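You operate a simulated robot arm through the tools that you are given. There is no shell and no other tool. Be economical: measure what you need, move in short steps, check, and stop when the job is done.

You run a simulated two-armed robot. Do the job below in one go: nothing can be reset, and whatever is moved stays where it is left.

## Task
Start zone one at high voltage: breaker one on, main switch on, fan on.
Fine: speed knob to 3; the zone knob comes last; leave the other zones off.
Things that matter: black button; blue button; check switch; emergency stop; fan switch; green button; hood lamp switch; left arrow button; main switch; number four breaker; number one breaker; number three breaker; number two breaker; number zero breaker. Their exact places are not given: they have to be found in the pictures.

It is judged by the outcome, as a careful person would: the job done as asked, and still so three seconds after it is handed in. It fails if anything else is knocked over, pushed out of place, dropped, spilled or broken.

## Robot
Two 6-joint arms with fingered hands on one trunk, on a base that drives. Base frame: it is fixed to the floor where the robot stands at the start and does not move with it; the origin is under the middle of the robot, x ahead of it, y to its left, z up. Lengths are in m, angles in rad, forces in N, time in s.
The left shoulder is at the start at [0.05, 0.17, 1.06], the right one opposite. With the tool pointing down near the work surface each hand reaches from about 0.44 to 0.74 m from the robot's upright axis, wherever it stands, measured 20 degrees to its own side. Places, roughly: black button [0.6, 0.6, 0.8]; blue button [0.6, 0.5, 0.8]; check switch [0.6, -4, 0.7]; emergency stop [0.5, 0.3, 0.8]; fan switch [0.5, -0.2, 0.9]; green button [0.6, 0.7, 0.8]; hood lamp switch [0.5, 0.8, 1]; left arrow button [0.6, -3.7, 0.7]; main switch [0.5, 0.7, 0.9]; number four breaker [0.5, -0.2, 0.8]; number one breaker [0.5, 0.1, 0.8]; number three breaker [0.5, -0.1, 0.8]; number two breaker [0.5, 0, 0.8]; number zero breaker [0.5, 0.2, 0.8]; orange button [0.6, -3.9, 0.7]; red button [0.6, 0.6, 0.8]. Payload 3.5 kg a hand.
The tool frame of a hand sits at the grasp point between the pads (the TCP): z along the fingers, y along the line on which they close. The tips reach 0.026 m beyond it. The gripper opens to 0.132 m. The gripper's body begins 0.073 m behind the TCP. The gripper is a hand of 3 fingers: y runs from the thumb to the fingers, the wrist lies at [0, 0, -0.234] in the tool frame.
Orientation is that of the tool frame in the base frame, as [roll, pitch, yaw] about the fixed x, y, z axes, in that order (R = Rz(yaw) Ry(pitch) Rx(roll)). With the fingers straight down and closing along the base's y, the tool's x points along the base's -x, its y along +y and its z along -z.

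## Interface
- The arms move only by the tool servo_tool. It takes "left_motion", "right_motion" or both (then of equal length, played together; a hand with none holds still); each is one flat list of numbers, 6 for each row, row after row: the shift along the tool's x, y, z in m, then the turn, a rotation vector about the tool's x, y, z in rad. In form: [tx, ty, tz, ax, ay, az, tx, ty, tz, ax, ay, az, ...]. A call has 1 to 8 rows; each row is the pose to reach, as a shift and turn from the pose commanded when the call began, along the tool's axes at that moment. A row lasts 0.2 s, in which the tool goes at most 0.05 m and 0.15 rad; a call with a longer step from one row to the next is refused whole. Where a pose cannot be reached the arm comes as near as it can. A force on the tool above 50 N (or 10 N above the force at the start of the call, whichever is more), or a blocked arm, ends the call early, and 0.2 s more pass. In this call time passes only in rows, and 0.2 s behind the last. It gives the time, the measured TCP pose, the force on the tool (base axes), the opening and the grip force at its end, in the units of the frame above (readings bear some noise), with the torque about the TCP (base axes, N m) and any sound that the robot's microphone picked up.
- Cameras (640 x 400 px; columns grow to the right, rows downward): "scene" is now at [0.0262, 0.0168, 1.6403]; the picture's right is [0.13, -0.99, 0.00], its down [-0.82, -0.11, -0.55] and it looks along [0.55, 0.07, -0.83] (base axes); focal length 286 px, centre (320, 200). "left" rides on the left gripper at [-0.062, 0.003, -0.092] in its tool frame; the picture's right is [-0.05, -1.00, 0.00], its down [0.83, -0.04, -0.56] and it looks along [0.55, -0.03, 0.83] (tool axes); focal length 230 px, centre (320, 200). "right" rides on the right gripper at [0.062, 0.003, -0.092] in its tool frame; the picture's right is [-0.05, 1.00, 0.00], its down [-0.83, -0.04, -0.56] and it looks along [-0.55, -0.03, 0.83] (tool axes); focal length 230 px, centre (320, 200).
- capture(camera): a new picture of that camera. It takes no simulated time.
- slide_trunk(by): slides the trunk up (or, below 0, down) by that many m; the arms and the scene camera ride with it, the base frame stays. It gives what a move gives, with no picture.
- drive_base(legs): drives the robot by 1 to 6 legs, each [ahead, left, turn to the left] in m, m and rad, along the robot's own axes; the way and the turn of a leg run together, so that a leg with both is an arc; at most 1.5 m and 3.142 rad a leg. The arms and the cameras ride along, it lands a little off, and it stops where it bumps. It gives what a move gives.
- curl_fingers(finger1, finger2, thumb_bend, hand): sets how far each is bent, from 0 (flat) to 1 (curled in); at 0.3 the hand is open as for a grip, at 0.7 the pads meet at the TCP. One left out holds its place. A second passes; each finger stops where it meets its share of the squeeze, and holds until it gets a number again. It is the only way to open and close the hand. It gives what a move gives, with no picture; readings hold the bend of each and the force on the fingers (four entries, about 0 where the hand has none), thumb and palm.
- head_to(pan, tilt): turns the head with the scene camera to pan (to the left, within 1.501 rad either way) and tilt (down, from -0.506 to 1.204), counted from straight ahead of the robot. It gives what a move gives.
- locate(camera, pixels): for up to 12 pixels [column, row] of the newest picture of that camera ("zoom" is the newest enlarged one), the place [x, y, z] in the base frame of the surface seen there, good to about 0.002 m, but the place of the scene camera against the robot may be out by one fixed shift of up to 0.012 m in any direction. It takes no simulated time.
- close_up(camera, box): a new picture of the part [left, top, right, bottom] of that camera's present view, enlarged. It takes no simulated time.
- job_done(): hands the job in; it is judged then, once.

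Work in short steps. Measure before you move; look again where a grasp or a placing could have gone wrong, and mend it. You have 80 turns and 62 pictures in all, those below and enlarged ones among them. Open the grippers and draw the arms clear of the work before you hand the job in, unless the task says otherwise; then end with one line.

The tools are called after "Emit:" as a command line: name --argument value ..., lists and objects as JSON in quotes. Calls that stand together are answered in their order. servo_tool: Moves the arms, as the interface text tells. Its arguments: {"type":"object","properties":{"left_motion":{"type":"array","items":{"type":"number"}},"right_motion":{"type":"array","items":{"type":"number"}}},"required":[]} The other tools are called the same way: slide_trunk (by) slides the trunk up or down; curl_fingers (finger1, finger2, thumb_bend, hand) moves the fingers one by one; drive_base (legs) drives the base; head_to (pan, tilt) turns the head that bears the scene camera; capture (camera) takes a picture; locate (camera, pixels) gives the place of the surface under pixels of a picture; close_up (camera, box) takes an enlarged picture of a part of a camera's view; job_done () hands the job in.

At the start:

```text
time: 0.0
left_ee_pos: [0.3528, 0.5042, 1.0509]
left_orientation: [3.142, -0.001, 3.139]
left_force: [0.3, 1.0, -0.3]
left_wrist_torque: [0.0, 0.01, -0.01]
left_gripper_width: 0.1318
left_grasp_force: 0.0
left_shape: jaw
left_bend: [0.3, 0.3, 0.3]
left_finger forces: [0.0, 0.1, 0.1, 0.0, 0.0, 0.1]
right_ee_pos: [0.4844, 0.014, 1.1023]
right_orientation: [3.141, -0.002, -3.14]
right_force: [-0.5, 0.2, -0.6]
right_wrist_torque: [-0.01, -0.02, 0.0]
right_gripper_width: 0.132
right_grasp_force: 0.1
right_shape: jaw
right_bend: [0.3, 0.3, 0.3]
right_finger forces: [0.1, 0.0, 0.0, 0.0, 0.0, 0.0]
trunk travel left (down, up): [-0.675, 0.035]
robot x, y, heading: [-0.0015, 0.0003, 0.002]
head pan, tilt: [0.134, 0.983]
```

scene: 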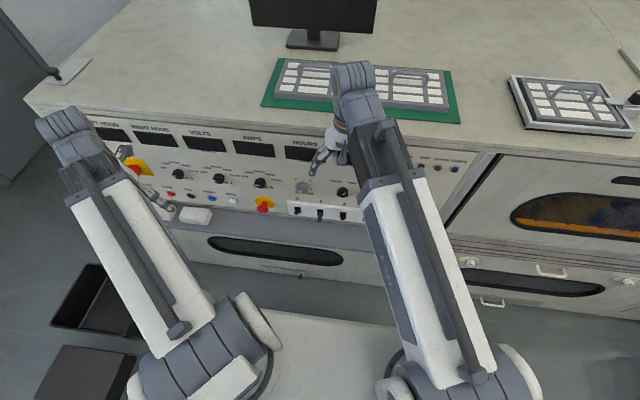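
right: 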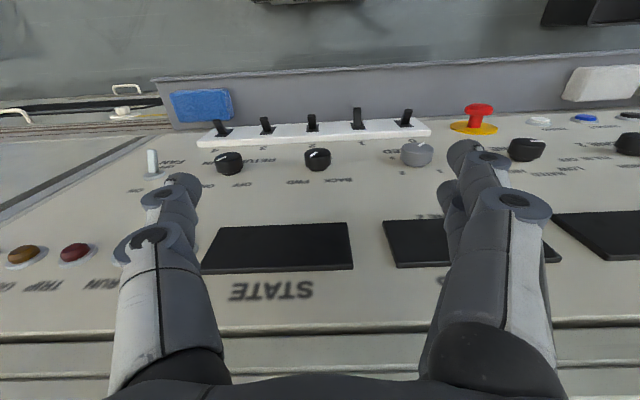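
left: 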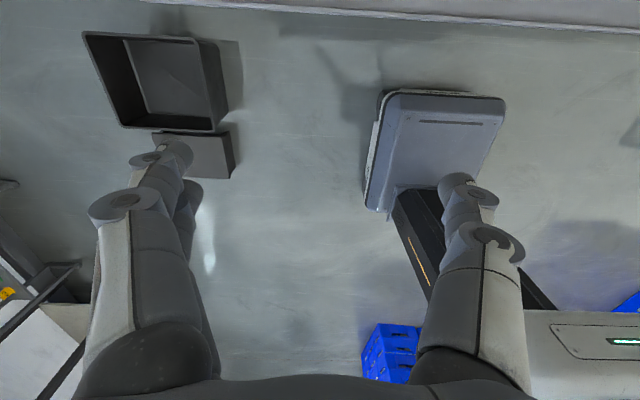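

The panel is seen in the scene picture at columns 90-480, rows 110-230. I take enlarged views to read the controls.

Emit:
close_up --camera "scene" --box '[80, 110, 280, 235]'

Emit:
close_up --camera "scene" --box '[230, 120, 480, 276]'

Emit:
close_up --camera "right" --box '[120, 80, 440, 280]'

```text
3.20 times, centred on (180, 172) of scene
```

zoom: 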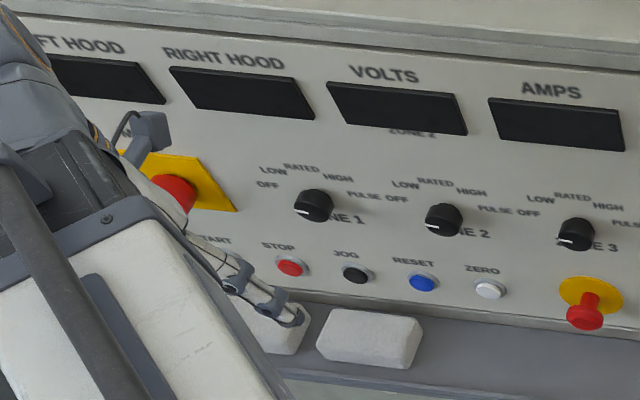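

```text
2.56 times, centred on (355, 198) of scene
```

zoom: 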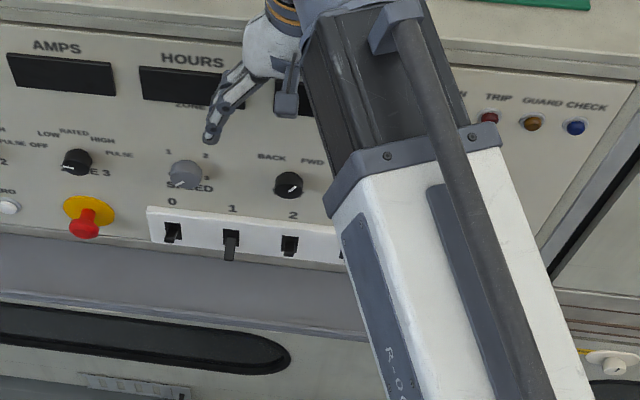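

```text
2.00 times, centred on (280, 180) of right
```

zoom: 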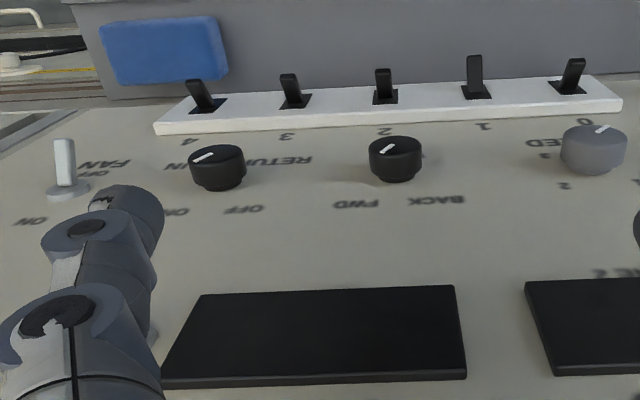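

Zone 1 knob is at zoom (313,205) of the first view, main switch at (175,185), breaker 1 seems down and the fan toggle has ON at its upper side. I measure these in the right camera and scene.

Emit:
locate --camera "right" --pixels '[[152, 155], [154, 176], [312, 120], [357, 110], [359, 126], [318, 155], [415, 150], [408, 120], [400, 190], [250, 200], [320, 310], [220, 134]]'

Emit:
locate --camera "scene" --pixels '[[135, 168], [178, 174], [174, 180], [218, 179], [260, 183], [170, 193], [190, 196], [264, 204], [303, 188], [320, 214], [240, 190], [149, 172]]'

```text
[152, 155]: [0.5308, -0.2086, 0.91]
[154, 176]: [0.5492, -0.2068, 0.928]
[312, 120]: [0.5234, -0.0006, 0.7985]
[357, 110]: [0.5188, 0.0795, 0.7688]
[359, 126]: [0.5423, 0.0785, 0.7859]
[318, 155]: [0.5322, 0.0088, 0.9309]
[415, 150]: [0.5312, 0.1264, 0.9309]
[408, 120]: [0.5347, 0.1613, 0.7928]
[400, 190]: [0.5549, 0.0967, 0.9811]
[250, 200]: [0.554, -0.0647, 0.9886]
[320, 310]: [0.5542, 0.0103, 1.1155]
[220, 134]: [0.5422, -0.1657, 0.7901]
```

```text
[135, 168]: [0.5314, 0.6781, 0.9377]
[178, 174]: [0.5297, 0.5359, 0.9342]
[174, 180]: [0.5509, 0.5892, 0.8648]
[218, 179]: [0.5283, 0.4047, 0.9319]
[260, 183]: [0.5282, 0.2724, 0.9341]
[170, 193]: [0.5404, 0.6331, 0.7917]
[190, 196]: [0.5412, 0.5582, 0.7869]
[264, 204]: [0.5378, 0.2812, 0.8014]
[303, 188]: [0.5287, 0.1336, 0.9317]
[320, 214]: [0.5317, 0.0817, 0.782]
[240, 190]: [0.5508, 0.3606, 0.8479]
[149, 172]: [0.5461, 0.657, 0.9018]
```

The panel is a vertical plane at x≈0.554, knobs at z≈0.93 and breakers at z≈0.785. I back up 0.2 m to gain room to point the hands at the panel.

Emit:
drive_base --legs '[[-0.2, 0, 0]]'

```text
time: 1.6
left_ee_pos: [0.1501, 0.5043, 1.0518]
left_orientation: [-3.14, 0.0, 3.141]
left_force: [0.3, -1.2, 0.0]
left_wrist_torque: [0.02, -0.02, 0.02]
left_gripper_width: 0.1317
left_grasp_force: 0.1
left_shape: jaw
left_bend: [0.3, 0.3, 0.3]
left_finger forces: [0.1, 0.0, 0.0, 0.0, 0.0, 0.0]
right_ee_pos: [0.2806, 0.0142, 1.103]
right_orientation: [-3.141, 0.003, 3.141]
right_force: [0.5, 0.2, -0.3]
right_wrist_torque: [0.0, -0.03, -0.01]
right_gripper_width: 0.132
right_grasp_force: 0.0
right_shape: jaw
right_bend: [0.3, 0.3, 0.3]
right_finger forces: [0.0, 0.1, 0.0, 0.1, 0.0, 0.1]
trunk travel left (down, up): [-0.675, 0.035]
robot x, y, heading: [-0.2026, 0.0008, -0.0]
head pan, tilt: [0.134, 0.983]
```

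Now I turn both hands to point at the panel, moving forward a bit at the same time (first 1.2 rad).

Emit:
servo_tool --left_motion '[-0.03, 0, 0, 0, -0.15, 0, -0.06, 0, 0, 0, -0.3, 0, -0.09, 0, 0, 0, -0.45, 0, -0.12, 0, 0, 0, -0.6, 0, -0.15, 0, 0, 0, -0.75, 0, -0.18, 0, 0, 0, -0.9, 0, -0.2, 0, 0, 0, -1.05, 0, -0.22, 0, 0, 0, -1.2, 0]' --right_motion '[-0.015, 0, 0, 0, -0.15, 0, -0.03, 0, 0, 0, -0.3, 0, -0.045, 0, 0, 0, -0.45, 0, -0.06, 0, 0, 0, -0.6, 0, -0.075, 0, 0, 0, -0.75, 0, -0.09, 0, 0, 0, -0.9, 0, -0.105, 0, 0, 0, -1.05, 0, -0.12, 0, 0, 0, -1.2, 0]'

Emit:
servo_tool --left_motion '[0, 0, 0, 0, -0.15, 0, 0, 0, 0, 0, -0.3, 0, 0, 0, 0, 0, -0.371, 0]' --right_motion '[0, 0, 0, 0, -0.15, 0, 0, 0, 0, 0, -0.3, 0, 0, 0, 0, 0, -0.371, 0]'

Emit:
capture --camera "right"

Emit:
capture --camera "left"

Emit:
capture --camera "scene"

```text
time: 3.4
left_ee_pos: [0.371, 0.5051, 1.0516]
left_orientation: [3.138, 1.201, -3.141]
left_force: [0.1, -0.6, -0.3]
left_wrist_torque: [0.0, 0.01, 0.03]
left_gripper_width: 0.132
left_grasp_force: 0.0
left_shape: jaw
left_bend: [0.3, 0.3, 0.3]
left_finger forces: [0.0, 0.0, 0.0, 0.0, 0.0, 0.0]
right_ee_pos: [0.437, 0.0359, 1.103]
right_orientation: [3.139, 1.201, -3.14]
right_force: [-0.3, -1.1, 0.6]
right_wrist_torque: [-0.01, 0.02, -0.02]
right_gripper_width: 0.1324
right_grasp_force: 0.0
right_shape: jaw
right_bend: [0.3, 0.3, 0.3]
right_finger forces: [0.0, 0.1, 0.0, 0.1, 0.0, 0.1]
right hand out of reach, approached as far as the arm can: row 4, 5, 6, 7, 8
trunk travel left (down, up): [-0.675, 0.035]
robot x, y, heading: [-0.2019, -0.0018, 0.001]
head pan, tilt: [0.134, 0.983]
```

```text
time: 4.2
left_ee_pos: [0.3708, 0.5043, 1.0518]
left_orientation: [0.392, 1.569, 0.394]
left_force: [0.2, 0.0, -1.1]
left_wrist_torque: [0.01, 0.03, -0.03]
left_gripper_width: 0.1317
left_grasp_force: 0.1
left_shape: jaw
left_bend: [0.3, 0.3, 0.3]
left_finger forces: [0.1, 0.1, 0.1, 0.1, 0.1, 0.1]
right_ee_pos: [0.4415, 0.0376, 1.101]
right_orientation: [0.507, 1.568, 0.51]
right_force: [0.9, -1.5, -0.1]
right_wrist_torque: [-0.01, -0.01, -0.02]
right_gripper_width: 0.132
right_grasp_force: 0.0
right_shape: jaw
right_bend: [0.3, 0.3, 0.3]
right_finger forces: [0.1, 0.0, 0.0, 0.1, 0.0, 0.0]
right hand out of reach, approached as far as the arm can: row 1, 2, 3
trunk travel left (down, up): [-0.675, 0.035]
robot x, y, heading: [-0.1997, 0.0003, -0.001]
head pan, tilt: [0.134, 0.983]
```

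```text
55 pictures are left
```

right: 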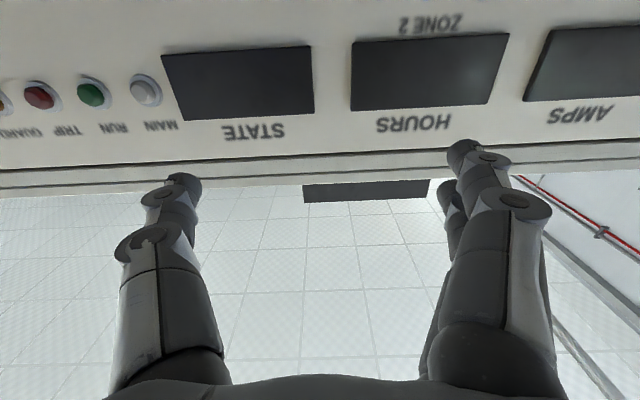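

```text
54 pictures are left
```

left: 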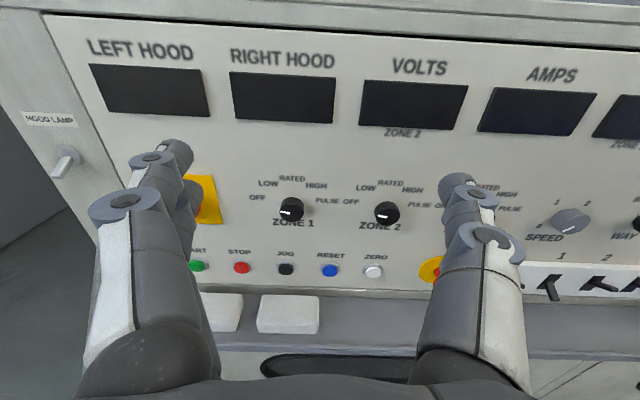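

```text
53 pictures are left
```

scene: 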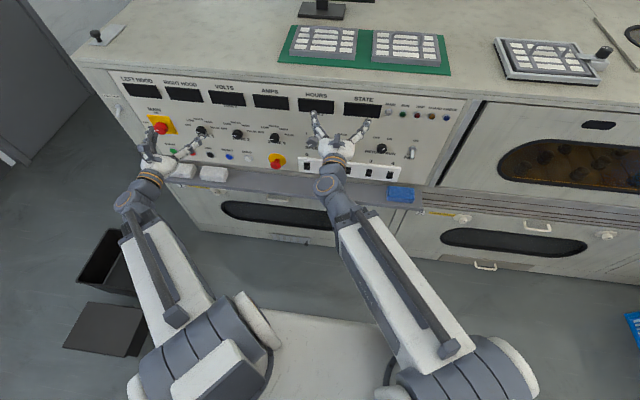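

Views are good. I zoom in on the left camera's view of the main switch/zone knobs and on speed/breakers, and on the scene for the fan side.

Emit:
close_up --camera "left" --box '[160, 130, 400, 280]'

Emit:
close_up --camera "scene" --box '[280, 90, 472, 210]'

Emit:
close_up --camera "scene" --box '[110, 90, 302, 210]'

```text
2.67 times, centred on (280, 205) of left
```

zoom: 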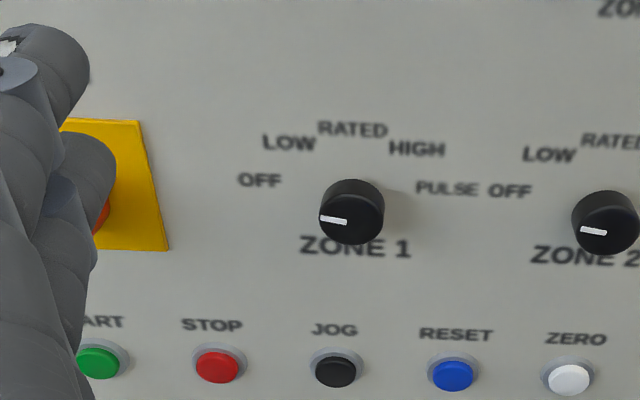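

```text
3.33 times, centred on (376, 150) of scene
```

zoom: 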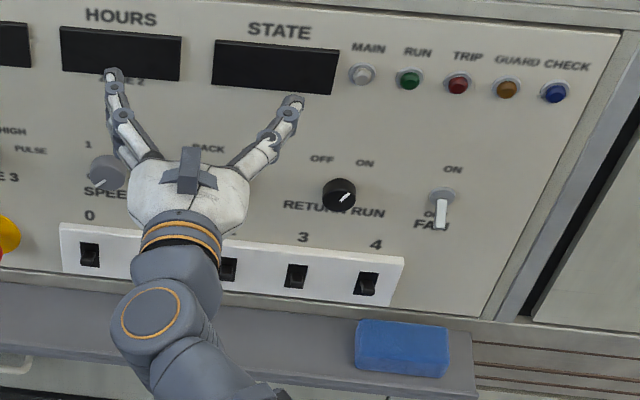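

```text
3.33 times, centred on (206, 150) of scene
```

zoom: 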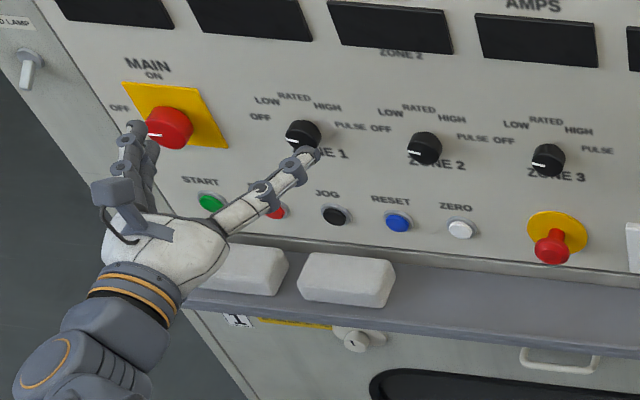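

Main is at OFF (left), ON at the top; the fan toggle is down, ON is up. I locate the label positions to get the angles.

Emit:
locate --camera "left" --pixels '[[258, 197], [268, 184], [292, 179], [316, 185], [327, 201], [291, 207], [292, 218], [557, 202], [587, 203], [539, 225], [571, 219], [554, 285]]'

Emit:
close_up --camera "left" --box '[510, 180, 638, 300]'

```text
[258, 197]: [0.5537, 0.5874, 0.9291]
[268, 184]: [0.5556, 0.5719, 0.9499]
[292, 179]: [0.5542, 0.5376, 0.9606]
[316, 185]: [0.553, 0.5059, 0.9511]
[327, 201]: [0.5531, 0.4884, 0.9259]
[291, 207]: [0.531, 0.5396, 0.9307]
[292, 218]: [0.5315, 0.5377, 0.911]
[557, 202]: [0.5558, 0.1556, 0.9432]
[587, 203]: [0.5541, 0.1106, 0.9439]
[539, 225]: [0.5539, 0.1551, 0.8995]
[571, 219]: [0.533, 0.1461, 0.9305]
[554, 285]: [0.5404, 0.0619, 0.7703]
```

```text
3.33 times, centred on (574, 240) of left
```

zoom: 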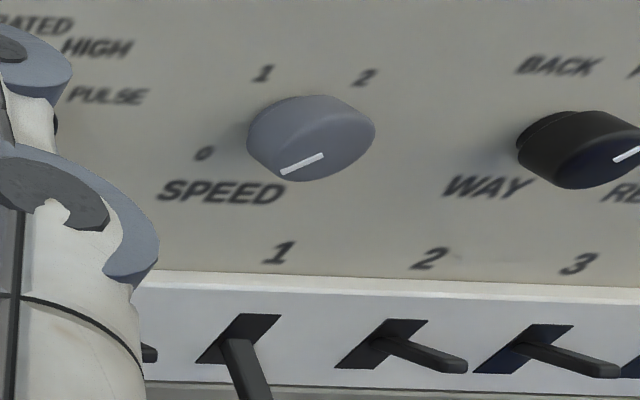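

Speed knob labels sit at ±45°/±135° about (y 0.133, z 0.9215), so 0→3 is 270° clockwise; zone OFF→HIGH is ~135° clockwise. I check the ledge clearance beneath the breakers and the main switch/fan positions.

Emit:
locate --camera "left" --pixels '[[560, 318], [600, 335], [400, 305], [380, 340], [553, 295], [558, 300], [546, 280], [289, 317]]'

Emit:
locate --camera "scene" --pixels '[[160, 127], [153, 128], [168, 121], [169, 132], [408, 155], [408, 147], [411, 137], [155, 114], [345, 186]]'

```text
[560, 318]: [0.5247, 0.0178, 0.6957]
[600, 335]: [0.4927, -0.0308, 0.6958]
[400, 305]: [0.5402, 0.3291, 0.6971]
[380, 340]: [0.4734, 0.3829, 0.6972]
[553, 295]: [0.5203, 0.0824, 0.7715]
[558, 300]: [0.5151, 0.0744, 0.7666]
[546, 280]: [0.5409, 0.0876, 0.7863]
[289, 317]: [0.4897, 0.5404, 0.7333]
```

```text
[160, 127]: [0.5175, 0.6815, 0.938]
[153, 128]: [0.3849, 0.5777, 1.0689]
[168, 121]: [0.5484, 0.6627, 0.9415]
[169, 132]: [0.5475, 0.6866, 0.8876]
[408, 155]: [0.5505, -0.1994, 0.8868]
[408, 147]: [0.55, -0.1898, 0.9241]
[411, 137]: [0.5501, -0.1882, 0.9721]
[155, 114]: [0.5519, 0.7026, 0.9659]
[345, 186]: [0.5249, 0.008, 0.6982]
```

Ledge is at z≈0.697, giving 7 cm beneath the breaker lever (tip ~[0.515,0.079,0.767]). I lower the trunk and half-close the right hand.

Emit:
slide_trunk --by -0.22

Emit:
curl_fingers --hand "right" --finger1 0.52 --finger2 0.52 --thumb_bend 0.52

Emit:
servo_tool --right_motion '[0, 0, -0.01, 0, 0, -0.15, 0, 0, -0.02, 0, 0, -0.3, 0, 0, -0.03, 0, 0, -0.45, 0, 0, -0.03, 0, 0, -0.6, 0, 0, -0.03, 0, 0, -0.75, 0, 0, -0.03, 0, 0, -0.9, 0, 0, -0.03, 0, 0, -1.05, 0, 0, -0.03, 0, 0, -1.2]'

Emit:
capture --camera "right"

```text
time: 6.5
left_ee_pos: [0.3713, 0.5053, 0.8314]
left_orientation: [0.188, 1.57, 0.188]
left_force: [-0.3, -0.4, -0.1]
left_wrist_torque: [-0.01, 0.0, 0.0]
left_gripper_width: 0.132
left_grasp_force: 0.0
left_shape: jaw
left_bend: [0.3, 0.3, 0.3]
left_finger forces: [0.0, 0.1, 0.0, 0.0, 0.1, 0.1]
right_ee_pos: [0.4415, 0.0371, 0.8826]
right_orientation: [0.496, 1.569, 0.497]
right_force: [0.4, 0.5, -0.2]
right_wrist_torque: [0.02, 0.0, -0.02]
right_gripper_width: 0.1318
right_grasp_force: 0.1
right_shape: jaw
right_bend: [0.3, 0.3, 0.3]
right_finger forces: [0.0, 0.0, 0.1, 0.0, 0.1, 0.0]
trunk travel left (down, up): [-0.455, 0.255]
robot x, y, heading: [-0.2026, 0.0022, 0.001]
head pan, tilt: [0.134, 0.983]
```

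```text
time: 7.5
left_ee_pos: [0.371, 0.5052, 0.8316]
left_orientation: [-2.931, 1.571, -2.931]
left_force: [-0.4, -0.2, -1.0]
left_wrist_torque: [0.0, -0.02, -0.05]
left_gripper_width: 0.1316
left_grasp_force: 0.0
left_shape: jaw
left_bend: [0.3, 0.3, 0.3]
left_finger forces: [0.0, 0.0, 0.0, 0.0, 0.0, 0.0]
right_ee_pos: [0.4407, 0.0377, 0.8821]
right_orientation: [0.513, 1.57, 0.514]
right_force: [0.8, 0.8, -0.4]
right_wrist_torque: [0.04, -0.01, 0.02]
right_gripper_width: 0.0619
right_grasp_force: 0.0
right_shape: fingers
right_bend: [0.52, 0.52, 0.52]
right_finger forces: [0.1, 0.0, 0.0, 0.1, 0.0, 0.0]
trunk travel left (down, up): [-0.455, 0.255]
robot x, y, heading: [-0.2038, 0.0028, 0.001]
head pan, tilt: [0.134, 0.983]
```

```text
time: 9.3
left_ee_pos: [0.3712, 0.5054, 0.8315]
left_orientation: [-2.966, 1.569, -2.965]
left_force: [-0.1, 0.9, 0.3]
left_wrist_torque: [0.02, 0.01, 0.01]
left_gripper_width: 0.1317
left_grasp_force: 0.2
left_shape: jaw
left_bend: [0.3, 0.3, 0.3]
left_finger forces: [0.0, 0.0, 0.0, 0.1, 0.0, 0.0]
right_ee_pos: [0.4319, 0.049, 0.8763]
right_orientation: [-1.568, 0.368, -1.571]
right_force: [0.3, -0.3, -1.0]
right_wrist_torque: [0.0, 0.01, 0.02]
right_gripper_width: 0.0617
right_grasp_force: 0.1
right_shape: fingers
right_bend: [0.52, 0.52, 0.52]
right_finger forces: [0.0, 0.1, 0.0, 0.0, 0.0, 0.0]
right hand out of reach, approached as far as the arm can: row 1, 2, 3, 4, 5, 6, 7, 8
trunk travel left (down, up): [-0.455, 0.255]
robot x, y, heading: [-0.202, -0.0006, -0.001]
head pan, tilt: [0.134, 0.983]
```

```text
48 pictures are left
```

right: 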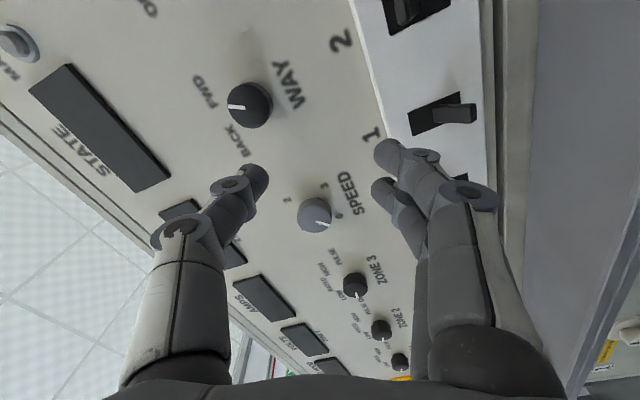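

The right arm is folded too tightly; shifting the base left/back would help. I check the bins on the floor at left (scene (105,255), (130,325)) for clearance first.

Emit:
locate --camera "scene" --pixels '[[128, 292], [85, 275], [140, 350], [70, 345], [130, 240], [110, 320]]'

Emit:
drive_base --legs '[[-0.12, 0, 0]]'

```text
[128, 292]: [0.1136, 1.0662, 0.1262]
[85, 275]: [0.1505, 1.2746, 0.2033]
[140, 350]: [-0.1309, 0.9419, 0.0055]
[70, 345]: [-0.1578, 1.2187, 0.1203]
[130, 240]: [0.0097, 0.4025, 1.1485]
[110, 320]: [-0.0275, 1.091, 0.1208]
```

```text
time: 10.6
left_ee_pos: [0.2489, 0.5058, 0.8312]
left_orientation: [2.67, 1.57, 2.671]
left_force: [1.1, 0.0, -0.9]
left_wrist_torque: [0.0, -0.01, 0.0]
left_gripper_width: 0.132
left_grasp_force: 0.1
left_shape: jaw
left_bend: [0.3, 0.3, 0.3]
left_finger forces: [0.1, 0.0, 0.0, 0.0, 0.0, 0.0]
right_ee_pos: [0.3103, 0.0509, 0.8763]
right_orientation: [-1.569, 0.37, -1.571]
right_force: [0.1, 0.7, -0.5]
right_wrist_torque: [-0.01, -0.01, -0.02]
right_gripper_width: 0.0617
right_grasp_force: 0.1
right_shape: fingers
right_bend: [0.52, 0.52, 0.52]
right_finger forces: [0.0, 0.0, 0.0, 0.0, 0.1, 0.0]
trunk travel left (down, up): [-0.455, 0.255]
robot x, y, heading: [-0.3233, -0.0008, -0.005]
head pan, tilt: [0.134, 0.983]
```

Bins start at y≈0.94, so moving left 0.22 m is clear.

Emit:
drive_base --legs '[[0, 0.22, 0]]'

```text
time: 12.3
left_ee_pos: [0.2503, 0.7247, 0.8336]
left_orientation: [-1.834, 1.57, -1.835]
left_force: [-0.1, -0.7, -0.7]
left_wrist_torque: [-0.04, 0.01, -0.01]
left_gripper_width: 0.1319
left_grasp_force: 0.1
left_shape: jaw
left_bend: [0.3, 0.3, 0.3]
left_finger forces: [0.0, 0.1, 0.1, 0.0, 0.0, 0.0]
right_ee_pos: [0.3101, 0.2693, 0.8766]
right_orientation: [-1.568, 0.371, -1.572]
right_force: [-0.5, 0.2, -0.5]
right_wrist_torque: [-0.02, -0.04, -0.04]
right_gripper_width: 0.0617
right_grasp_force: 0.1
right_shape: fingers
right_bend: [0.52, 0.52, 0.52]
right_finger forces: [0.0, 0.0, 0.0, 0.1, 0.0, 0.0]
trunk travel left (down, up): [-0.455, 0.255]
robot x, y, heading: [-0.3235, 0.2252, -0.0]
head pan, tilt: [0.134, 0.983]
```

Now I move the right hand to in front of breaker 1 (target [0.42, 0.08, 0.775]) and finish the roll to 90°.

Emit:
servo_tool --right_motion '[0.035, 0.004, 0, 0, 0, -0.12, 0.07, 0.008, 0, 0, 0, -0.24, 0.107, 0.012, 0.02, 0, 0, -0.371, 0.142, 0.017, 0.05, 0, 0, -0.371, 0.178, 0.022, 0.08, 0, 0, -0.371, 0.214, 0.026, 0.11, 0, 0, -0.371]'

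Emit:
capture --camera "right"

Emit:
close_up --camera "scene" --box '[220, 80, 540, 280]'

```text
time: 13.7
left_ee_pos: [0.2509, 0.7252, 0.8309]
left_orientation: [-1.988, 1.571, -1.991]
left_force: [-0.5, 0.0, 0.7]
left_wrist_torque: [-0.01, 0.01, 0.02]
left_gripper_width: 0.1321
left_grasp_force: 0.0
left_shape: jaw
left_bend: [0.3, 0.3, 0.3]
left_finger forces: [0.0, 0.0, 0.0, 0.0, 0.0, 0.1]
right_ee_pos: [0.4216, 0.089, 0.7758]
right_orientation: [-1.571, 0.0, -1.587]
right_force: [0.7, 0.4, 0.6]
right_wrist_torque: [-0.03, 0.05, 0.01]
right_gripper_width: 0.0617
right_grasp_force: 0.1
right_shape: fingers
right_bend: [0.52, 0.52, 0.52]
right_finger forces: [0.0, 0.0, 0.0, 0.0, 0.0, 0.0]
right hand out of reach, approached as far as the arm can: row 1, 2, 3, 6
trunk travel left (down, up): [-0.455, 0.255]
robot x, y, heading: [-0.3262, 0.2211, -0.003]
head pan, tilt: [0.134, 0.983]
```

```text
47 pictures are left
```

right: 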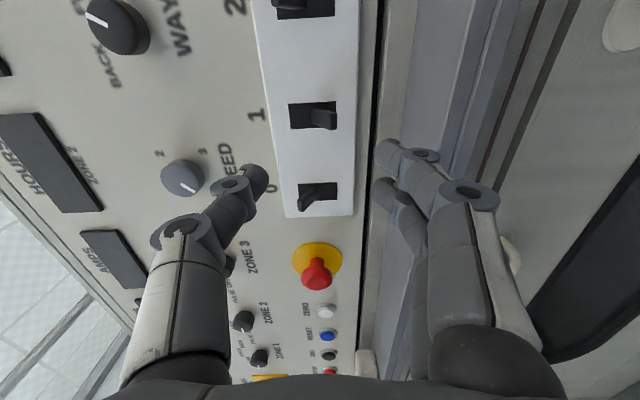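

```text
2.00 times, centred on (380, 180) of scene
```

zoom: 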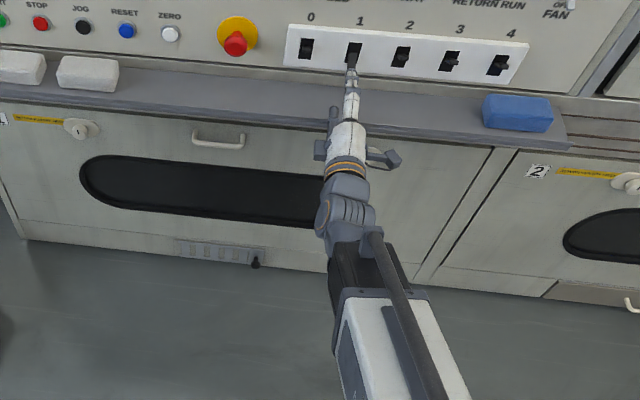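

The hand is rolled with fingers beneath and the thumb above; lever 1 is at (322,118). I verify its place against the right camera, then advance.

Emit:
locate --camera "right" --pixels '[[322, 118], [332, 118], [310, 116], [305, 198]]'

Emit:
servo_tool --right_motion '[0.004, 0, 0.03, 0, 0, 0, 0.008, 0, 0.055, 0, 0, 0, 0.01, 0, 0.075, 0, 0, 0]'

Emit:
capture --camera "right"

```text
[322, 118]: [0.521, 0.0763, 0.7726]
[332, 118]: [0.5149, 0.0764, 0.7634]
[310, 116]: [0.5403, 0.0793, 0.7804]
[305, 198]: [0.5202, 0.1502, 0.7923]
```

```text
time: 14.5
left_ee_pos: [0.2502, 0.7231, 0.8328]
left_orientation: [2.467, 1.57, 2.466]
left_force: [-0.5, 0.2, -0.2]
left_wrist_torque: [-0.02, 0.03, -0.03]
left_gripper_width: 0.1319
left_grasp_force: 0.0
left_shape: jaw
left_bend: [0.3, 0.3, 0.3]
left_finger forces: [0.1, 0.0, 0.1, 0.0, 0.0, 0.0]
right_ee_pos: [0.4965, 0.0904, 0.7794]
right_orientation: [-1.574, 0.0, -1.586]
right_force: [0.5, -0.4, 0.4]
right_wrist_torque: [0.03, -0.02, -0.02]
right_gripper_width: 0.0616
right_grasp_force: 0.0
right_shape: fingers
right_bend: [0.52, 0.52, 0.52]
right_finger forces: [0.0, 0.0, 0.0, 0.1, 0.0, 0.1]
right hand out of reach, approached as far as the arm can: row 1, 2, 3
trunk travel left (down, up): [-0.455, 0.255]
robot x, y, heading: [-0.3218, 0.221, 0.001]
head pan, tilt: [0.134, 0.983]
```

```text
45 pictures are left
```

right: 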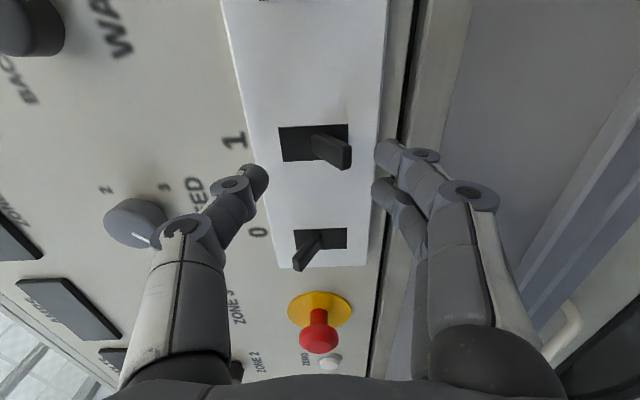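

Lever 1 sits between thumb and fingers with a finger right beneath it. I raise the hand 5.5 cm (tool -y) to push it up.

Emit:
servo_tool --right_motion '[0, -0.01, 0, 0, 0, 0, 0, -0.02, 0, 0, 0, 0, 0, -0.03, 0, 0, 0, 0, 0, -0.04, 0, 0, 0, 0, 0, -0.05, 0, 0, 0, 0, 0, -0.057, 0, 0, 0, 0]'

Emit:
capture --camera "right"

```text
time: 15.9
left_ee_pos: [0.2517, 0.7224, 0.8314]
left_orientation: [2.686, 1.569, 2.683]
left_force: [0.2, 0.0, 0.3]
left_wrist_torque: [0.0, 0.01, 0.01]
left_gripper_width: 0.1318
left_grasp_force: 0.0
left_shape: jaw
left_bend: [0.3, 0.3, 0.3]
left_finger forces: [0.0, 0.0, 0.0, 0.0, 0.1, 0.0]
right_ee_pos: [0.4952, 0.0898, 0.8355]
right_orientation: [-1.57, 0.0, -1.575]
right_force: [-2.9, -0.8, -4.8]
right_wrist_torque: [0.02, 0.23, -0.05]
right_gripper_width: 0.0727
right_grasp_force: 3.1
right_shape: fingers
right_bend: [0.46, 0.52, 0.52]
right_finger forces: [5.7, 0.0, 0.0, 0.0, 0.0, 0.0]
trunk travel left (down, up): [-0.455, 0.255]
robot x, y, heading: [-0.3227, 0.2223, -0.003]
head pan, tilt: [0.134, 0.983]
```

```text
44 pictures are left
```

right: 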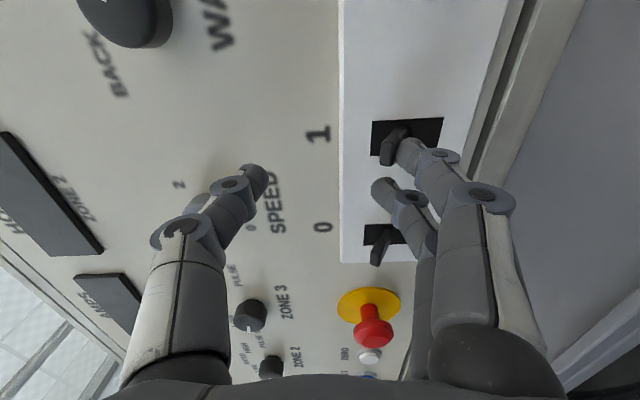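

Lever 1 has flipped up (now tilted like lever 0) with the finger pressing at its stop. I ease down and retract, then look.

Emit:
servo_tool --right_motion '[0, 0.012, 0, 0, 0, 0, 0, 0.02, -0.03, 0, 0, 0, 0, 0.02, -0.07, 0, 0, 0, 0, 0.02, -0.1, 0, 0, 0]'

Emit:
close_up --camera "right" --box '[160, 0, 480, 200]'

```text
time: 16.9
left_ee_pos: [0.2496, 0.7227, 0.8313]
left_orientation: [0.715, 1.57, 0.714]
left_force: [-0.2, 0.1, 0.1]
left_wrist_torque: [0.01, -0.01, -0.01]
left_gripper_width: 0.132
left_grasp_force: 0.0
left_shape: jaw
left_bend: [0.3, 0.3, 0.3]
left_finger forces: [0.0, 0.1, 0.1, 0.0, 0.1, 0.0]
right_ee_pos: [0.3953, 0.0905, 0.816]
right_orientation: [-1.569, -0.001, -1.575]
right_force: [1.1, 0.5, 0.7]
right_wrist_torque: [0.03, 0.01, -0.01]
right_gripper_width: 0.0619
right_grasp_force: 0.0
right_shape: fingers
right_bend: [0.52, 0.52, 0.52]
right_finger forces: [0.0, 0.1, 0.0, 0.0, 0.1, 0.0]
trunk travel left (down, up): [-0.455, 0.255]
robot x, y, heading: [-0.3229, 0.2195, -0.0]
head pan, tilt: [0.134, 0.983]
```

```text
2.00 times, centred on (320, 100) of right
```

zoom: 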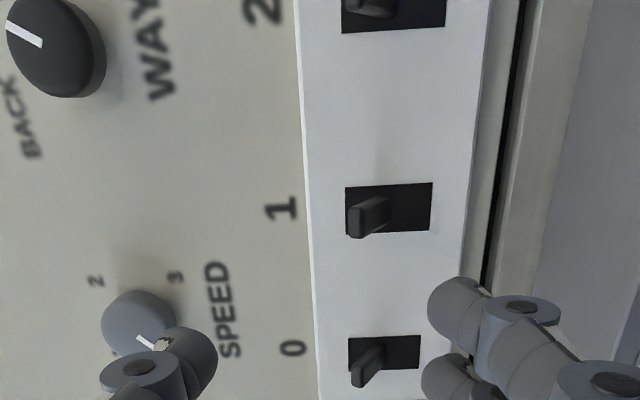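

Breaker 1 matches its neighbours: on. Next the fan: I move the right hand to in front of it, about [0.40,-0.207,0.92].

Emit:
servo_tool --right_motion '[0.037, -0.013, 0, 0, 0, 0, 0.074, -0.026, 0, 0, 0, 0, 0.111, -0.039, 0, 0, 0, 0, 0.148, -0.052, 0, 0, 0, 0, 0.185, -0.065, 0, 0, 0, 0, 0.222, -0.078, 0, 0, 0, 0, 0.26, -0.091, 0, 0, 0, 0, 0.297, -0.104, 0, 0, 0, 0]'

Emit:
capture --camera "right"

```text
time: 18.7
left_ee_pos: [0.25, 0.7245, 0.8319]
left_orientation: [-1.851, 1.57, -1.853]
left_force: [0.4, 0.0, -0.2]
left_wrist_torque: [-0.03, -0.01, -0.02]
left_gripper_width: 0.1319
left_grasp_force: 0.2
left_shape: jaw
left_bend: [0.3, 0.3, 0.3]
left_finger forces: [0.0, 0.1, 0.0, 0.0, 0.0, 0.0]
right_ee_pos: [0.3963, -0.2054, 0.908]
right_orientation: [-1.633, -0.062, -1.557]
right_force: [0.2, -0.4, 6.2]
right_wrist_torque: [-0.01, 0.48, -0.04]
right_gripper_width: 0.0612
right_grasp_force: 0.1
right_shape: fingers
right_bend: [0.52, 0.52, 0.52]
right_finger forces: [0.1, 0.0, 0.0, 0.0, 0.1, 0.1]
right hand out of reach, approached as far as the arm can: row 1, 2, 3, 4, 5, 6, 7
trunk travel left (down, up): [-0.455, 0.255]
robot x, y, heading: [-0.3219, 0.2186, 0.002]
head pan, tilt: [0.134, 0.983]
```

```text
42 pictures are left
```

right: 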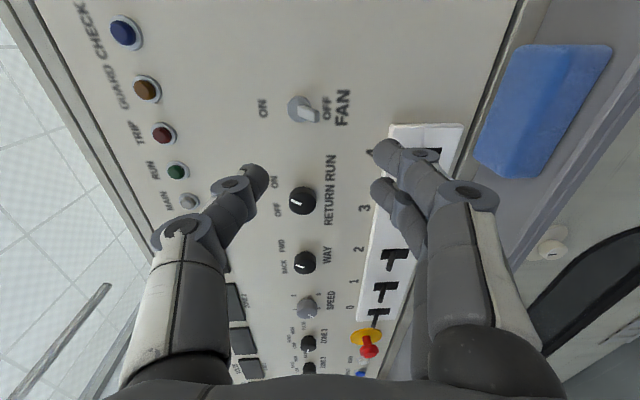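

A 6 N upward force reads; I hold still for a moment to see whether it is just motion lag, and locate the toggle.

Emit:
servo_tool --right_motion '[0, 0, 0, 0, 0, 0]'

Emit:
locate --camera "right" --pixels '[[312, 115], [300, 106], [294, 104], [328, 112], [263, 107]]'

Emit:
close_up --camera "right" --box '[220, 60, 412, 180]'

```text
time: 19.1
left_ee_pos: [0.25, 0.7235, 0.8319]
left_orientation: [-2.902, 1.57, -2.902]
left_force: [0.0, 0.3, -0.9]
left_wrist_torque: [-0.01, 0.0, 0.02]
left_gripper_width: 0.1316
left_grasp_force: 0.1
left_shape: jaw
left_bend: [0.3, 0.3, 0.3]
left_finger forces: [0.1, 0.0, 0.0, 0.1, 0.1, 0.1]
right_ee_pos: [0.395, -0.2091, 0.9226]
right_orientation: [-1.569, -0.002, -1.574]
right_force: [0.5, 0.3, -0.1]
right_wrist_torque: [-0.04, 0.0, -0.01]
right_gripper_width: 0.061
right_grasp_force: 0.1
right_shape: fingers
right_bend: [0.52, 0.52, 0.52]
right_finger forces: [0.0, 0.0, 0.0, 0.0, 0.0, 0.0]
trunk travel left (down, up): [-0.455, 0.255]
robot x, y, heading: [-0.3203, 0.2193, -0.002]
head pan, tilt: [0.134, 0.983]
```

```text
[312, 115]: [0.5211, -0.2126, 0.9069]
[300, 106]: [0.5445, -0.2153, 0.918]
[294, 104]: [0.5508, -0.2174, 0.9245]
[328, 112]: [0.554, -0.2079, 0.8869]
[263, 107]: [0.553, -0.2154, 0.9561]
```

```text
3.33 times, centred on (316, 120) of right
```

zoom: 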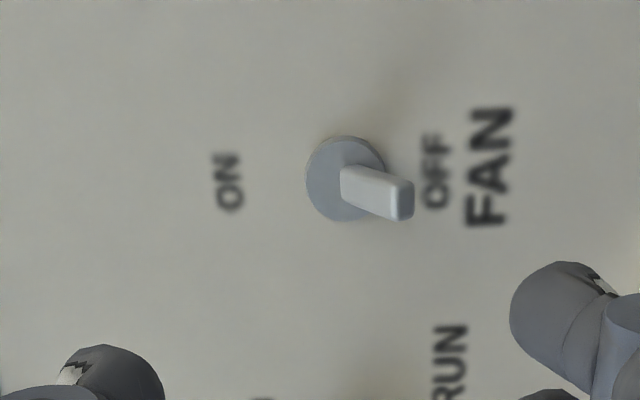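

Settled, no contact. Toggle tip is at about [0.520,-0.2125,0.905]; I advance with finger 1 aligned under it, then push up.

Emit:
servo_tool --right_motion '[-0.006, 0, 0.035, 0, 0, 0, -0.012, 0, 0.07, 0, 0, 0, -0.012, 0, 0.105, 0, 0, 0]'

Emit:
servo_tool --right_motion '[0, -0.01, 0, 0, 0, 0, 0, -0.02, 0, 0, 0, 0, 0, -0.03, 0, 0, 0, 0, 0, -0.04, 0, 0, 0, 0, 0, -0.05, 0, 0, 0, 0, 0, -0.058, 0, 0, 0, 0]'

Emit:
capture --camera "right"

```text
time: 19.9
left_ee_pos: [0.251, 0.7234, 0.8331]
left_orientation: [-1.253, 1.57, -1.255]
left_force: [0.0, -0.3, -0.1]
left_wrist_torque: [0.0, -0.01, -0.04]
left_gripper_width: 0.1318
left_grasp_force: 0.0
left_shape: jaw
left_bend: [0.3, 0.3, 0.3]
left_finger forces: [0.0, 0.0, 0.0, 0.1, 0.0, 0.1]
right_ee_pos: [0.501, -0.1964, 0.9212]
right_orientation: [-1.57, -0.001, -1.574]
right_force: [-1.3, -0.8, -0.2]
right_wrist_torque: [0.02, 0.02, -0.04]
right_gripper_width: 0.0611
right_grasp_force: 0.0
right_shape: fingers
right_bend: [0.52, 0.52, 0.52]
right_finger forces: [0.0, 0.0, 0.1, 0.1, 0.1, 0.0]
trunk travel left (down, up): [-0.455, 0.255]
robot x, y, heading: [-0.3206, 0.2218, -0.001]
head pan, tilt: [0.134, 0.983]
```

```text
time: 21.3
left_ee_pos: [0.2503, 0.7228, 0.8311]
left_orientation: [2.356, 1.57, 2.355]
left_force: [-0.1, 0.1, -0.1]
left_wrist_torque: [0.02, -0.01, 0.02]
left_gripper_width: 0.1323
left_grasp_force: 0.0
left_shape: jaw
left_bend: [0.3, 0.3, 0.3]
left_finger forces: [0.0, 0.1, 0.0, 0.0, 0.0, 0.0]
right_ee_pos: [0.5001, -0.1959, 0.9772]
right_orientation: [-1.571, 0.001, -1.575]
right_force: [-2.5, 0.4, -7.5]
right_wrist_torque: [0.04, 0.29, -0.02]
right_gripper_width: 0.075
right_grasp_force: 3.9
right_shape: fingers
right_bend: [0.45, 0.52, 0.52]
right_finger forces: [7.0, 0.1, 0.0, 0.0, 0.0, 0.1]
trunk travel left (down, up): [-0.455, 0.255]
robot x, y, heading: [-0.3233, 0.2161, -0.002]
head pan, tilt: [0.134, 0.983]
```

```text
40 pictures are left
```

right: 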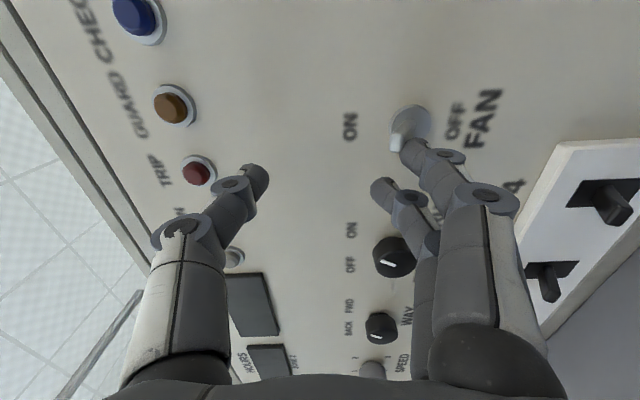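

The toggle has swung toward ON with ~7 N at its stop. I ease down and retract, then check.

Emit:
servo_tool --right_motion '[0, 0.012, 0, 0, 0, 0, 0, 0.02, -0.035, 0, 0, 0, 0, 0.02, -0.075, 0, 0, 0, 0, 0.02, -0.11, 0, 0, 0]'

Emit:
close_up --camera "right" --box '[220, 50, 412, 170]'

```text
time: 22.3
left_ee_pos: [0.2508, 0.7229, 0.8322]
left_orientation: [-1.211, 1.57, -1.211]
left_force: [0.1, 0.1, 0.3]
left_wrist_torque: [0.0, 0.03, -0.02]
left_gripper_width: 0.132
left_grasp_force: 0.1
left_shape: jaw
left_bend: [0.3, 0.3, 0.3]
left_finger forces: [0.0, 0.0, 0.1, 0.0, 0.0, 0.0]
right_ee_pos: [0.388, -0.1947, 0.9577]
right_orientation: [-1.568, 0.0, -1.573]
right_force: [0.2, -0.5, -0.3]
right_wrist_torque: [-0.01, -0.03, 0.02]
right_gripper_width: 0.0617
right_grasp_force: 0.0
right_shape: fingers
right_bend: [0.52, 0.52, 0.52]
right_finger forces: [0.0, 0.0, 0.0, 0.1, 0.1, 0.0]
trunk travel left (down, up): [-0.455, 0.255]
robot x, y, heading: [-0.3216, 0.2182, 0.001]
head pan, tilt: [0.134, 0.983]
```

```text
3.33 times, centred on (316, 110) of right
```

zoom: 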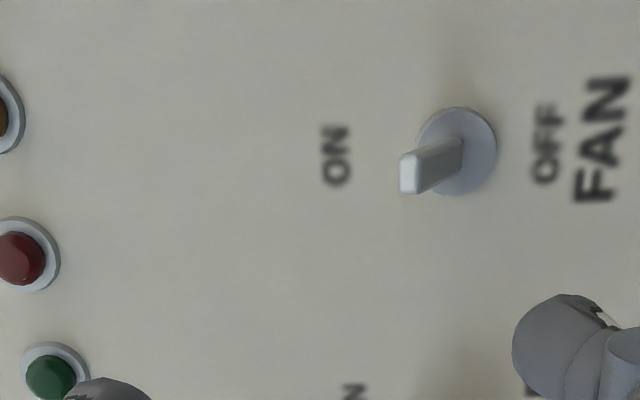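

Fan is ON. Now to the speed knob: move the right hand to y≈0.133, z≈0.921, staying back from the panel.

Emit:
servo_tool --right_motion '[-0.041, 0.0045, 0, 0, 0, 0, -0.082, 0.009, 0, 0, 0, 0, -0.123, 0.0135, 0, 0, 0, 0, -0.164, 0.018, 0, 0, 0, 0, -0.205, 0.0225, 0, 0, 0, 0, -0.246, 0.027, 0, 0, 0, 0, -0.287, 0.0315, 0, 0, 0, 0, -0.328, 0.036, 0, 0, 0, 0]'

Emit:
servo_tool --right_motion '[0, 0, 0, 0, 0, -0.15, 0, 0, 0, 0, 0, -0.3, 0, 0, 0, 0, 0, -0.45, 0, 0, 0, 0, 0, -0.6, 0, 0, 0, 0, 0, -0.785]'

Emit:
capture --camera "right"

```text
time: 24.1
left_ee_pos: [0.2519, 0.7242, 0.8323]
left_orientation: [-1.669, 1.57, -1.669]
left_force: [0.4, 0.1, 0.9]
left_wrist_torque: [0.02, 0.01, 0.0]
left_gripper_width: 0.1321
left_grasp_force: 0.1
left_shape: jaw
left_bend: [0.3, 0.3, 0.3]
left_finger forces: [0.0, 0.0, 0.0, 0.1, 0.0, 0.1]
right_ee_pos: [0.3945, 0.0805, 0.9279]
right_orientation: [-1.577, 0.004, -1.519]
right_force: [-0.7, -0.1, 0.3]
right_wrist_torque: [0.02, 0.0, -0.01]
right_gripper_width: 0.0615
right_grasp_force: 0.0
right_shape: fingers
right_bend: [0.52, 0.52, 0.52]
right_finger forces: [0.0, 0.0, 0.1, 0.1, 0.0, 0.0]
right hand out of reach, approached as far as the arm can: row 7, 8
trunk travel left (down, up): [-0.455, 0.255]
robot x, y, heading: [-0.3242, 0.2217, -0.001]
head pan, tilt: [0.134, 0.983]
```

```text
refused: row 5 steps farther than a row can; nothing moved
```

```text
38 pictures are left
```

right: 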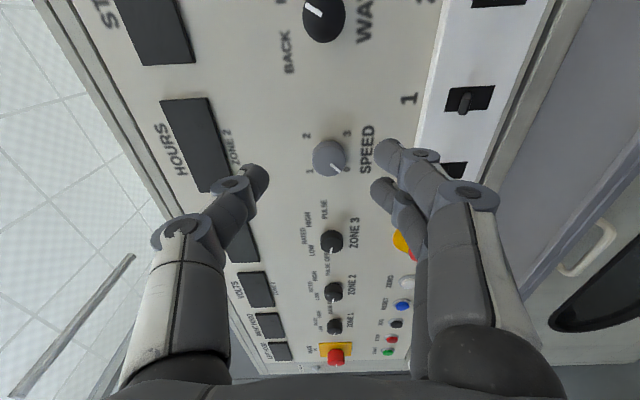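

Right arm cannot come this far inward with this roll; driving the base 0.17 m left puts the knob slightly outboard (and suits the left arm for the main switch).

Emit:
drive_base --legs '[[0, 0.17, 0]]'

Emit:
servo_tool --right_motion '[0.03, 0, 0, 0, 0, 0, 0.06, 0, 0, 0, 0, 0, 0.09, 0.003, 0, 0, 0, 0, 0.12, 0.006, 0, 0, 0, 0]'

```text
time: 25.5
left_ee_pos: [0.2509, 0.8949, 0.8326]
left_orientation: [1.822, 1.571, 1.819]
left_force: [-0.3, -0.2, 0.5]
left_wrist_torque: [-0.02, 0.02, 0.04]
left_gripper_width: 0.1317
left_grasp_force: 0.1
left_shape: jaw
left_bend: [0.3, 0.3, 0.3]
left_finger forces: [0.1, 0.0, 0.1, 0.0, 0.0, 0.1]
right_ee_pos: [0.3953, 0.2506, 0.928]
right_orientation: [-1.575, 0.002, -1.519]
right_force: [0.0, -0.5, 0.1]
right_wrist_torque: [-0.03, 0.0, 0.01]
right_gripper_width: 0.0612
right_grasp_force: 0.1
right_shape: fingers
right_bend: [0.52, 0.52, 0.52]
right_finger forces: [0.0, 0.0, 0.1, 0.0, 0.2, 0.0]
trunk travel left (down, up): [-0.455, 0.255]
robot x, y, heading: [-0.3221, 0.3916, -0.001]
head pan, tilt: [0.134, 0.983]
```

```text
time: 26.5
left_ee_pos: [0.2517, 0.8947, 0.8316]
left_orientation: [2.409, 1.57, 2.409]
left_force: [0.2, 0.0, 0.0]
left_wrist_torque: [-0.03, 0.02, 0.02]
left_gripper_width: 0.1316
left_grasp_force: 0.1
left_shape: jaw
left_bend: [0.3, 0.3, 0.3]
left_finger forces: [0.1, 0.1, 0.0, 0.0, 0.0, 0.0]
right_ee_pos: [0.4002, 0.1294, 0.9228]
right_orientation: [-1.578, 0.003, -1.518]
right_force: [0.1, 0.9, -0.1]
right_wrist_torque: [0.02, -0.01, 0.0]
right_gripper_width: 0.0613
right_grasp_force: 0.0
right_shape: fingers
right_bend: [0.52, 0.52, 0.52]
right_finger forces: [0.0, 0.0, 0.0, 0.0, 0.1, 0.0]
trunk travel left (down, up): [-0.455, 0.255]
robot x, y, heading: [-0.3215, 0.3921, -0.001]
head pan, tilt: [0.134, 0.983]
```

Tilt of 0.053 rad remains; I correct it and test whether the wrist can roll another -0.75 rad.

Emit:
servo_tool --right_motion '[0, 0, 0, 0, 0.053, 0]'

Emit:
servo_tool --right_motion '[0, 0, 0, 0, 0, -0.15, 0, 0, 0, 0, 0, -0.3, 0, 0, 0, 0, 0, -0.45, 0, 0, 0, 0, 0, -0.6, 0, 0, 0, 0, 0, -0.75]'

Emit:
capture --camera "right"

```text
time: 26.9
left_ee_pos: [0.252, 0.8946, 0.832]
left_orientation: [1.918, 1.569, 1.916]
left_force: [0.0, 0.3, -0.3]
left_wrist_torque: [0.01, -0.01, -0.01]
left_gripper_width: 0.1318
left_grasp_force: 0.1
left_shape: jaw
left_bend: [0.3, 0.3, 0.3]
left_finger forces: [0.0, 0.0, 0.0, 0.0, 0.0, 0.0]
right_ee_pos: [0.4015, 0.1301, 0.9215]
right_orientation: [-1.577, 0.003, -1.572]
right_force: [-0.4, -0.1, -0.2]
right_wrist_torque: [-0.01, 0.01, 0.01]
right_gripper_width: 0.0614
right_grasp_force: 0.1
right_shape: fingers
right_bend: [0.52, 0.52, 0.52]
right_finger forces: [0.0, 0.1, 0.0, 0.1, 0.0, 0.0]
trunk travel left (down, up): [-0.455, 0.255]
robot x, y, heading: [-0.3201, 0.3949, -0.001]
head pan, tilt: [0.134, 0.983]
```

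```text
time: 28.1
left_ee_pos: [0.2512, 0.8945, 0.8311]
left_orientation: [2.065, 1.569, 2.063]
left_force: [-0.6, -0.4, -0.7]
left_wrist_torque: [-0.04, 0.0, 0.0]
left_gripper_width: 0.1322
left_grasp_force: 0.1
left_shape: jaw
left_bend: [0.3, 0.3, 0.3]
left_finger forces: [0.1, 0.1, 0.0, 0.0, 0.1, 0.0]
right_ee_pos: [0.4014, 0.1303, 0.9213]
right_orientation: [-1.581, -0.751, -1.568]
right_force: [-0.5, -0.3, -0.4]
right_wrist_torque: [-0.03, 0.0, -0.03]
right_gripper_width: 0.0612
right_grasp_force: 0.0
right_shape: fingers
right_bend: [0.52, 0.52, 0.52]
right_finger forces: [0.0, 0.1, 0.1, 0.1, 0.1, 0.1]
trunk travel left (down, up): [-0.455, 0.255]
robot x, y, heading: [-0.3232, 0.3882, 0.0]
head pan, tilt: [0.134, 0.983]
```

```text
37 pictures are left
```

right: 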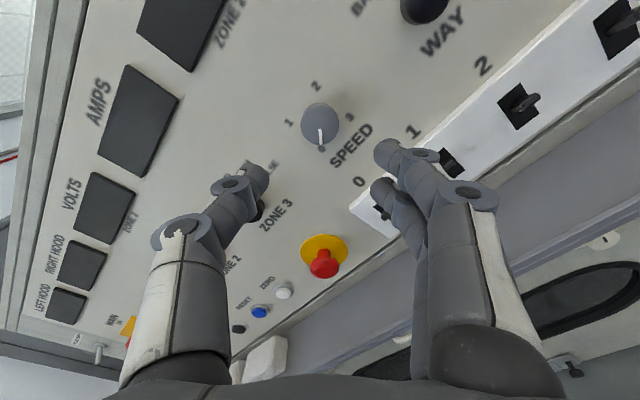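

The roll is reachable; the pointer indeed aims at 0 with 1,2,3 in 90° steps. I measure the knob's face and rim for its centre.

Emit:
locate --camera "right" --pixels '[[304, 124], [336, 124], [320, 109], [320, 139], [321, 124], [289, 123], [349, 117], [316, 86], [321, 149]]'

Emit:
close_up --camera "right" --box '[256, 70, 384, 150]'

```text
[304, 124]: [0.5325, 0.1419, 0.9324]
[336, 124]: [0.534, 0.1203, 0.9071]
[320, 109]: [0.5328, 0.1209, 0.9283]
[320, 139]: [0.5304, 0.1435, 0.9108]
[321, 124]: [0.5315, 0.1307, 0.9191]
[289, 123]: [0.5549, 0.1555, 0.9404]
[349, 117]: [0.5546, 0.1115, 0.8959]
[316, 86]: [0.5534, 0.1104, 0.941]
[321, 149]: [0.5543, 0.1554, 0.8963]
```

```text
5.00 times, centred on (320, 110) of right
```

zoom: 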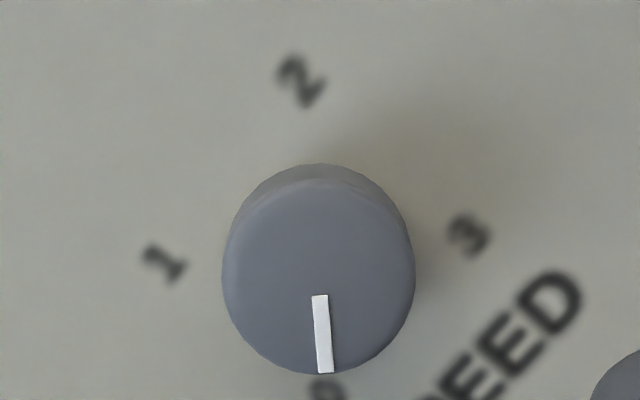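

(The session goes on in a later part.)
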